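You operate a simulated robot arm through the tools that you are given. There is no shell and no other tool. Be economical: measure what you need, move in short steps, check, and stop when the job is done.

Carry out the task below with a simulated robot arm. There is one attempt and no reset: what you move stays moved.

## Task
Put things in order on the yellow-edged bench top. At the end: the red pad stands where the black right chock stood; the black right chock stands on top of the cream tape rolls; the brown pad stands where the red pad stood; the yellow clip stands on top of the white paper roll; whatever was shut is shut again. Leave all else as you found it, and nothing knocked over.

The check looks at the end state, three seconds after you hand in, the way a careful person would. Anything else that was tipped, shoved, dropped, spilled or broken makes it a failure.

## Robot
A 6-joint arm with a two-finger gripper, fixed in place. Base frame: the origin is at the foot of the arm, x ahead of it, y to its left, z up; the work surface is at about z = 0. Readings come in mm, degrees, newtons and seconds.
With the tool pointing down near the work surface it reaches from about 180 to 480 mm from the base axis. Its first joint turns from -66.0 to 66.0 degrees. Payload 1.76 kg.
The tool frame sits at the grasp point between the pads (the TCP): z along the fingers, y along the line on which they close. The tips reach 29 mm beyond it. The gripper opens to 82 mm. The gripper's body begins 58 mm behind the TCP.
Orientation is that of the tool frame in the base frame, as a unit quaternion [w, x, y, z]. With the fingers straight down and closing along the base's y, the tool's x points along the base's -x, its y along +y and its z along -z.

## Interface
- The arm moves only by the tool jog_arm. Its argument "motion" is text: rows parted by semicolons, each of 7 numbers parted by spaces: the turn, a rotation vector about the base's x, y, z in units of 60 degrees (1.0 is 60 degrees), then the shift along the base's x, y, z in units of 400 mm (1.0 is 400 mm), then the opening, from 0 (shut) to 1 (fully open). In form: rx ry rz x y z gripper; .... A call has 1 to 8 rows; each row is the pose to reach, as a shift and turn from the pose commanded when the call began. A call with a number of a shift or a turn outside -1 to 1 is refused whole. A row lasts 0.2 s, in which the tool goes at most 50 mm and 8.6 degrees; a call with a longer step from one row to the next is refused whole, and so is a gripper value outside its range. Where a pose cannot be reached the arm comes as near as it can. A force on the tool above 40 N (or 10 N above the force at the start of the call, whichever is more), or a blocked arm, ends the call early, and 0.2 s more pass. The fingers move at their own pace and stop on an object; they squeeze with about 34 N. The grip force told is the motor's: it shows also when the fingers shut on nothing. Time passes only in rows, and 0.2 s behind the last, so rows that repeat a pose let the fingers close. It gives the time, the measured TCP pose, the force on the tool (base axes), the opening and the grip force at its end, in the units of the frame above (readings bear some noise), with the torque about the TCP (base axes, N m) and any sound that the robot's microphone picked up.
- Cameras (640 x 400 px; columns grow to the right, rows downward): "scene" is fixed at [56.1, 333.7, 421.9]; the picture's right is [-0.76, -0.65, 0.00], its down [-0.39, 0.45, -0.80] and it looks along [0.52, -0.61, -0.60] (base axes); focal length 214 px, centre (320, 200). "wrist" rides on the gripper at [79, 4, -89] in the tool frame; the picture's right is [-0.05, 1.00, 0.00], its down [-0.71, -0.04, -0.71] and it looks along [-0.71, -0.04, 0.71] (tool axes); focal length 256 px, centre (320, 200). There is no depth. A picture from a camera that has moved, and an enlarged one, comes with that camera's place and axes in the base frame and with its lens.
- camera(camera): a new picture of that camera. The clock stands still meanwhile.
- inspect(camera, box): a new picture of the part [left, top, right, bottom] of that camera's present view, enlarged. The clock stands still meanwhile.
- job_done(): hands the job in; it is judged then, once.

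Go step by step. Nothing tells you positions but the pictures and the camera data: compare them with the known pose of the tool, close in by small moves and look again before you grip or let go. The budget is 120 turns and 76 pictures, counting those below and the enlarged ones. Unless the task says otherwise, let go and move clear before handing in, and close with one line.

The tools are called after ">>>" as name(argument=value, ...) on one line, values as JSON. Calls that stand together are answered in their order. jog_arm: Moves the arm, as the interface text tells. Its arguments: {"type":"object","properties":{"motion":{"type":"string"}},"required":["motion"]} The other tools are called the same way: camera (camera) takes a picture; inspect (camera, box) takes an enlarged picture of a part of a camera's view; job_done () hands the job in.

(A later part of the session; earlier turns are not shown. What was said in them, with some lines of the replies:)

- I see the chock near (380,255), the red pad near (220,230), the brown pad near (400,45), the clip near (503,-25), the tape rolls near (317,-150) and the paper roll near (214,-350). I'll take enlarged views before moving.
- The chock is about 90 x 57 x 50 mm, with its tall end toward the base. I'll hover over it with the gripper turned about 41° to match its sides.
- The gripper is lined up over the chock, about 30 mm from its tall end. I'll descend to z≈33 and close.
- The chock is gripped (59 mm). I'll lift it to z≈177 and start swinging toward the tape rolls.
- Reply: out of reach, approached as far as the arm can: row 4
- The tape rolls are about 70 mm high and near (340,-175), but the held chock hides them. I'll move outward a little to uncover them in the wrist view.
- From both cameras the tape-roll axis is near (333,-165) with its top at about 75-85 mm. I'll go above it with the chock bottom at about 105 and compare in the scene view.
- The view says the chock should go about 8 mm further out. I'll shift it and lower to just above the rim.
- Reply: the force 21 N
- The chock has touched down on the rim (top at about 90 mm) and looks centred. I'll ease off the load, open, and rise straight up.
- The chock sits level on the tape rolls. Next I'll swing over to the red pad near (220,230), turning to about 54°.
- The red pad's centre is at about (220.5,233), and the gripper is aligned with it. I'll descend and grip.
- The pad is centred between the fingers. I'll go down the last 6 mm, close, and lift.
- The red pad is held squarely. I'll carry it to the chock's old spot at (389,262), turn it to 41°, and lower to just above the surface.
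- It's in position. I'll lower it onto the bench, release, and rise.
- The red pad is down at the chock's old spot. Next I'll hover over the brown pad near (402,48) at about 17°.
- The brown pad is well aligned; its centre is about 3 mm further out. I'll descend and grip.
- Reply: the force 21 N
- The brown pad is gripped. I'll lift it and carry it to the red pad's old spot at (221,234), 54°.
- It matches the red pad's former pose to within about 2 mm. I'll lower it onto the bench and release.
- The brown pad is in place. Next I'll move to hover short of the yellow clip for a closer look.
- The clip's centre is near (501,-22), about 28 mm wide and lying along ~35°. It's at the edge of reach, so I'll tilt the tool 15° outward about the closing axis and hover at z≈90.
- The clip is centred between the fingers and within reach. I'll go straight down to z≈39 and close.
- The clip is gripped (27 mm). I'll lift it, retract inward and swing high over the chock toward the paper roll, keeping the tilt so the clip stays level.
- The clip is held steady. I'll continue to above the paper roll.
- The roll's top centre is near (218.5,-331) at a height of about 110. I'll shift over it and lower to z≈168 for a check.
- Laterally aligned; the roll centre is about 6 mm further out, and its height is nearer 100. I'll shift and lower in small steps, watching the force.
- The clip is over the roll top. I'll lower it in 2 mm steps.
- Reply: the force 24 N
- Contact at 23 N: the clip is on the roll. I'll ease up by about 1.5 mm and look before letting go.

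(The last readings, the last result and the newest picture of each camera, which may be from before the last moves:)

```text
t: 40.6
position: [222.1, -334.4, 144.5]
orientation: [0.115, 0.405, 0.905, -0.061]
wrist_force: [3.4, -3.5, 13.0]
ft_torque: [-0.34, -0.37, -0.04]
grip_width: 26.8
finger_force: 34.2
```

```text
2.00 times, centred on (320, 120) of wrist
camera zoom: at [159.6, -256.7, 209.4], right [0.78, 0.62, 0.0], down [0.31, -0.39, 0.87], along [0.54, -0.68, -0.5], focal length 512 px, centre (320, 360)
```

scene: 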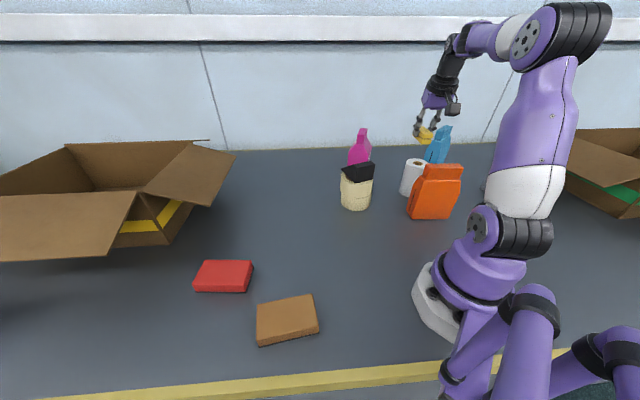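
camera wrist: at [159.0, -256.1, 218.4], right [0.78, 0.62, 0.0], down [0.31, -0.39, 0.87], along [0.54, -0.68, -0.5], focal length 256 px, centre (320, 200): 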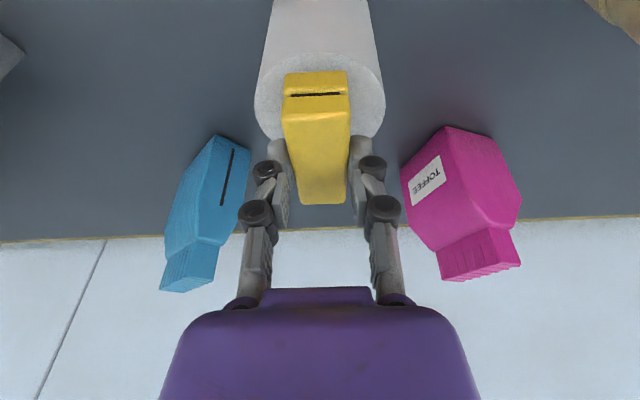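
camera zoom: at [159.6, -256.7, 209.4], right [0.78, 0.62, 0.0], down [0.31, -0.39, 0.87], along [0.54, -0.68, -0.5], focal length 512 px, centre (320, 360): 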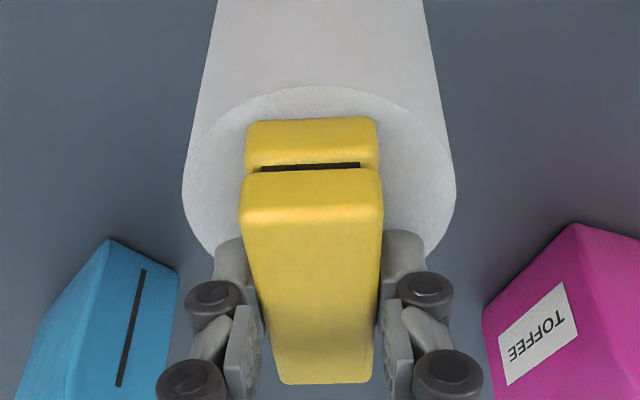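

The clip sits centred on the roll. I'll release gently and rise straight up.

>>> jog_arm(motion="0 0 0 0 0 0.002 0; 0 0 0 0 0 0.002 0.45; 0 0 0 0 0 0.002 0.6; 0 0 0 0 0 0.002 0.6; 0 0 0 0 0 0.05 0.6; 0 0 0 0 0 0.13 0.6; 0 0 0 0 0 0.23 0.6; 0 0 0 0 0 0.3 0.6")

>>> camera(camera="wrist")

>>> inspect(camera="scene", box=[380, 120, 460, 210])

```text
t: 42.4
position: [221.9, -334.4, 264.4]
orientation: [0.115, 0.406, 0.904, -0.062]
wrist_force: [0.0, 0.1, 0.6]
ft_torque: [-0.01, -0.01, 0.01]
grip_width: 49.4
finger_force: 0.0
```

```text
34 pictures are left
camera wrist: at [159.5, -257.3, 330.3], right [0.78, 0.62, 0.0], down [0.31, -0.39, 0.87], along [0.54, -0.68, -0.5], focal length 256 px, centre (320, 200)
```

wrist: 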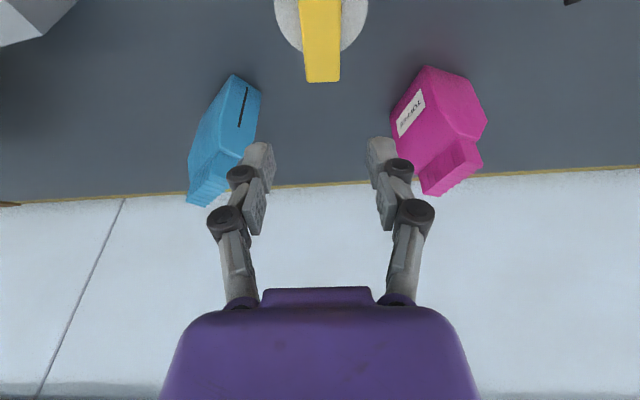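

```text
4.44 times, centred on (420, 165) of scene
camera zoom: at [56.1, 333.7, 421.9], right [-0.76, -0.65, 0.0], down [-0.39, 0.45, -0.8], along [0.52, -0.61, -0.6], focal length 953 px, centre (-124, 356)
```

zoom: 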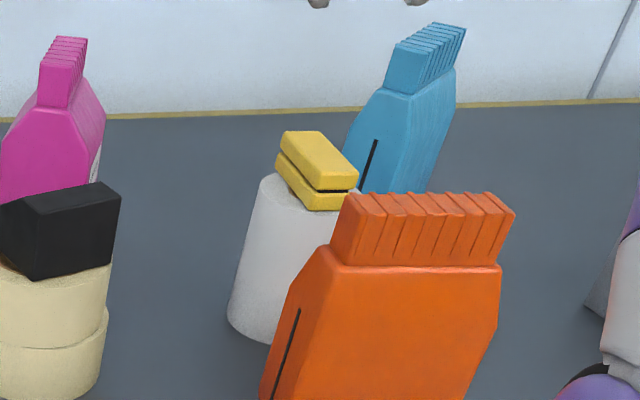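

The clip rests steady on the roll. One last look at the whole bench before handing in.

>>> jog_arm(motion="0 0 0.1 0 0.08 0.05 0.6; 0 0 0.2 0.02 0.18 0.05 0.6; 0 0 0.2 0.02 0.18 0.05 0.6")

>>> camera(camera="scene")

```text
t: 43.2
position: [228.2, -262.7, 284.6]
orientation: [0.121, 0.309, 0.942, -0.05]
wrist_force: [-0.2, 0.7, 0.5]
ft_torque: [-0.01, -0.03, -0.01]
grip_width: 49.2
finger_force: 0.0
```

```text
32 pictures are left
```

scene: 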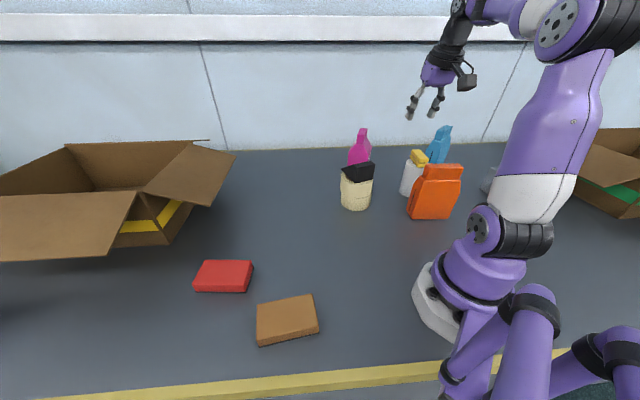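

All four items are in place, nothing else has been moved, and the arm is clear. I'm handing in.

>>> job_done()

```text
The job is handed in.
```

The job is handed in: the red pad is where the chock stood, the chock is on the tape rolls, the brown pad is where the red pad stood, and the clip is on the paper roll; I opened nothing, so there was nothing to shut again.
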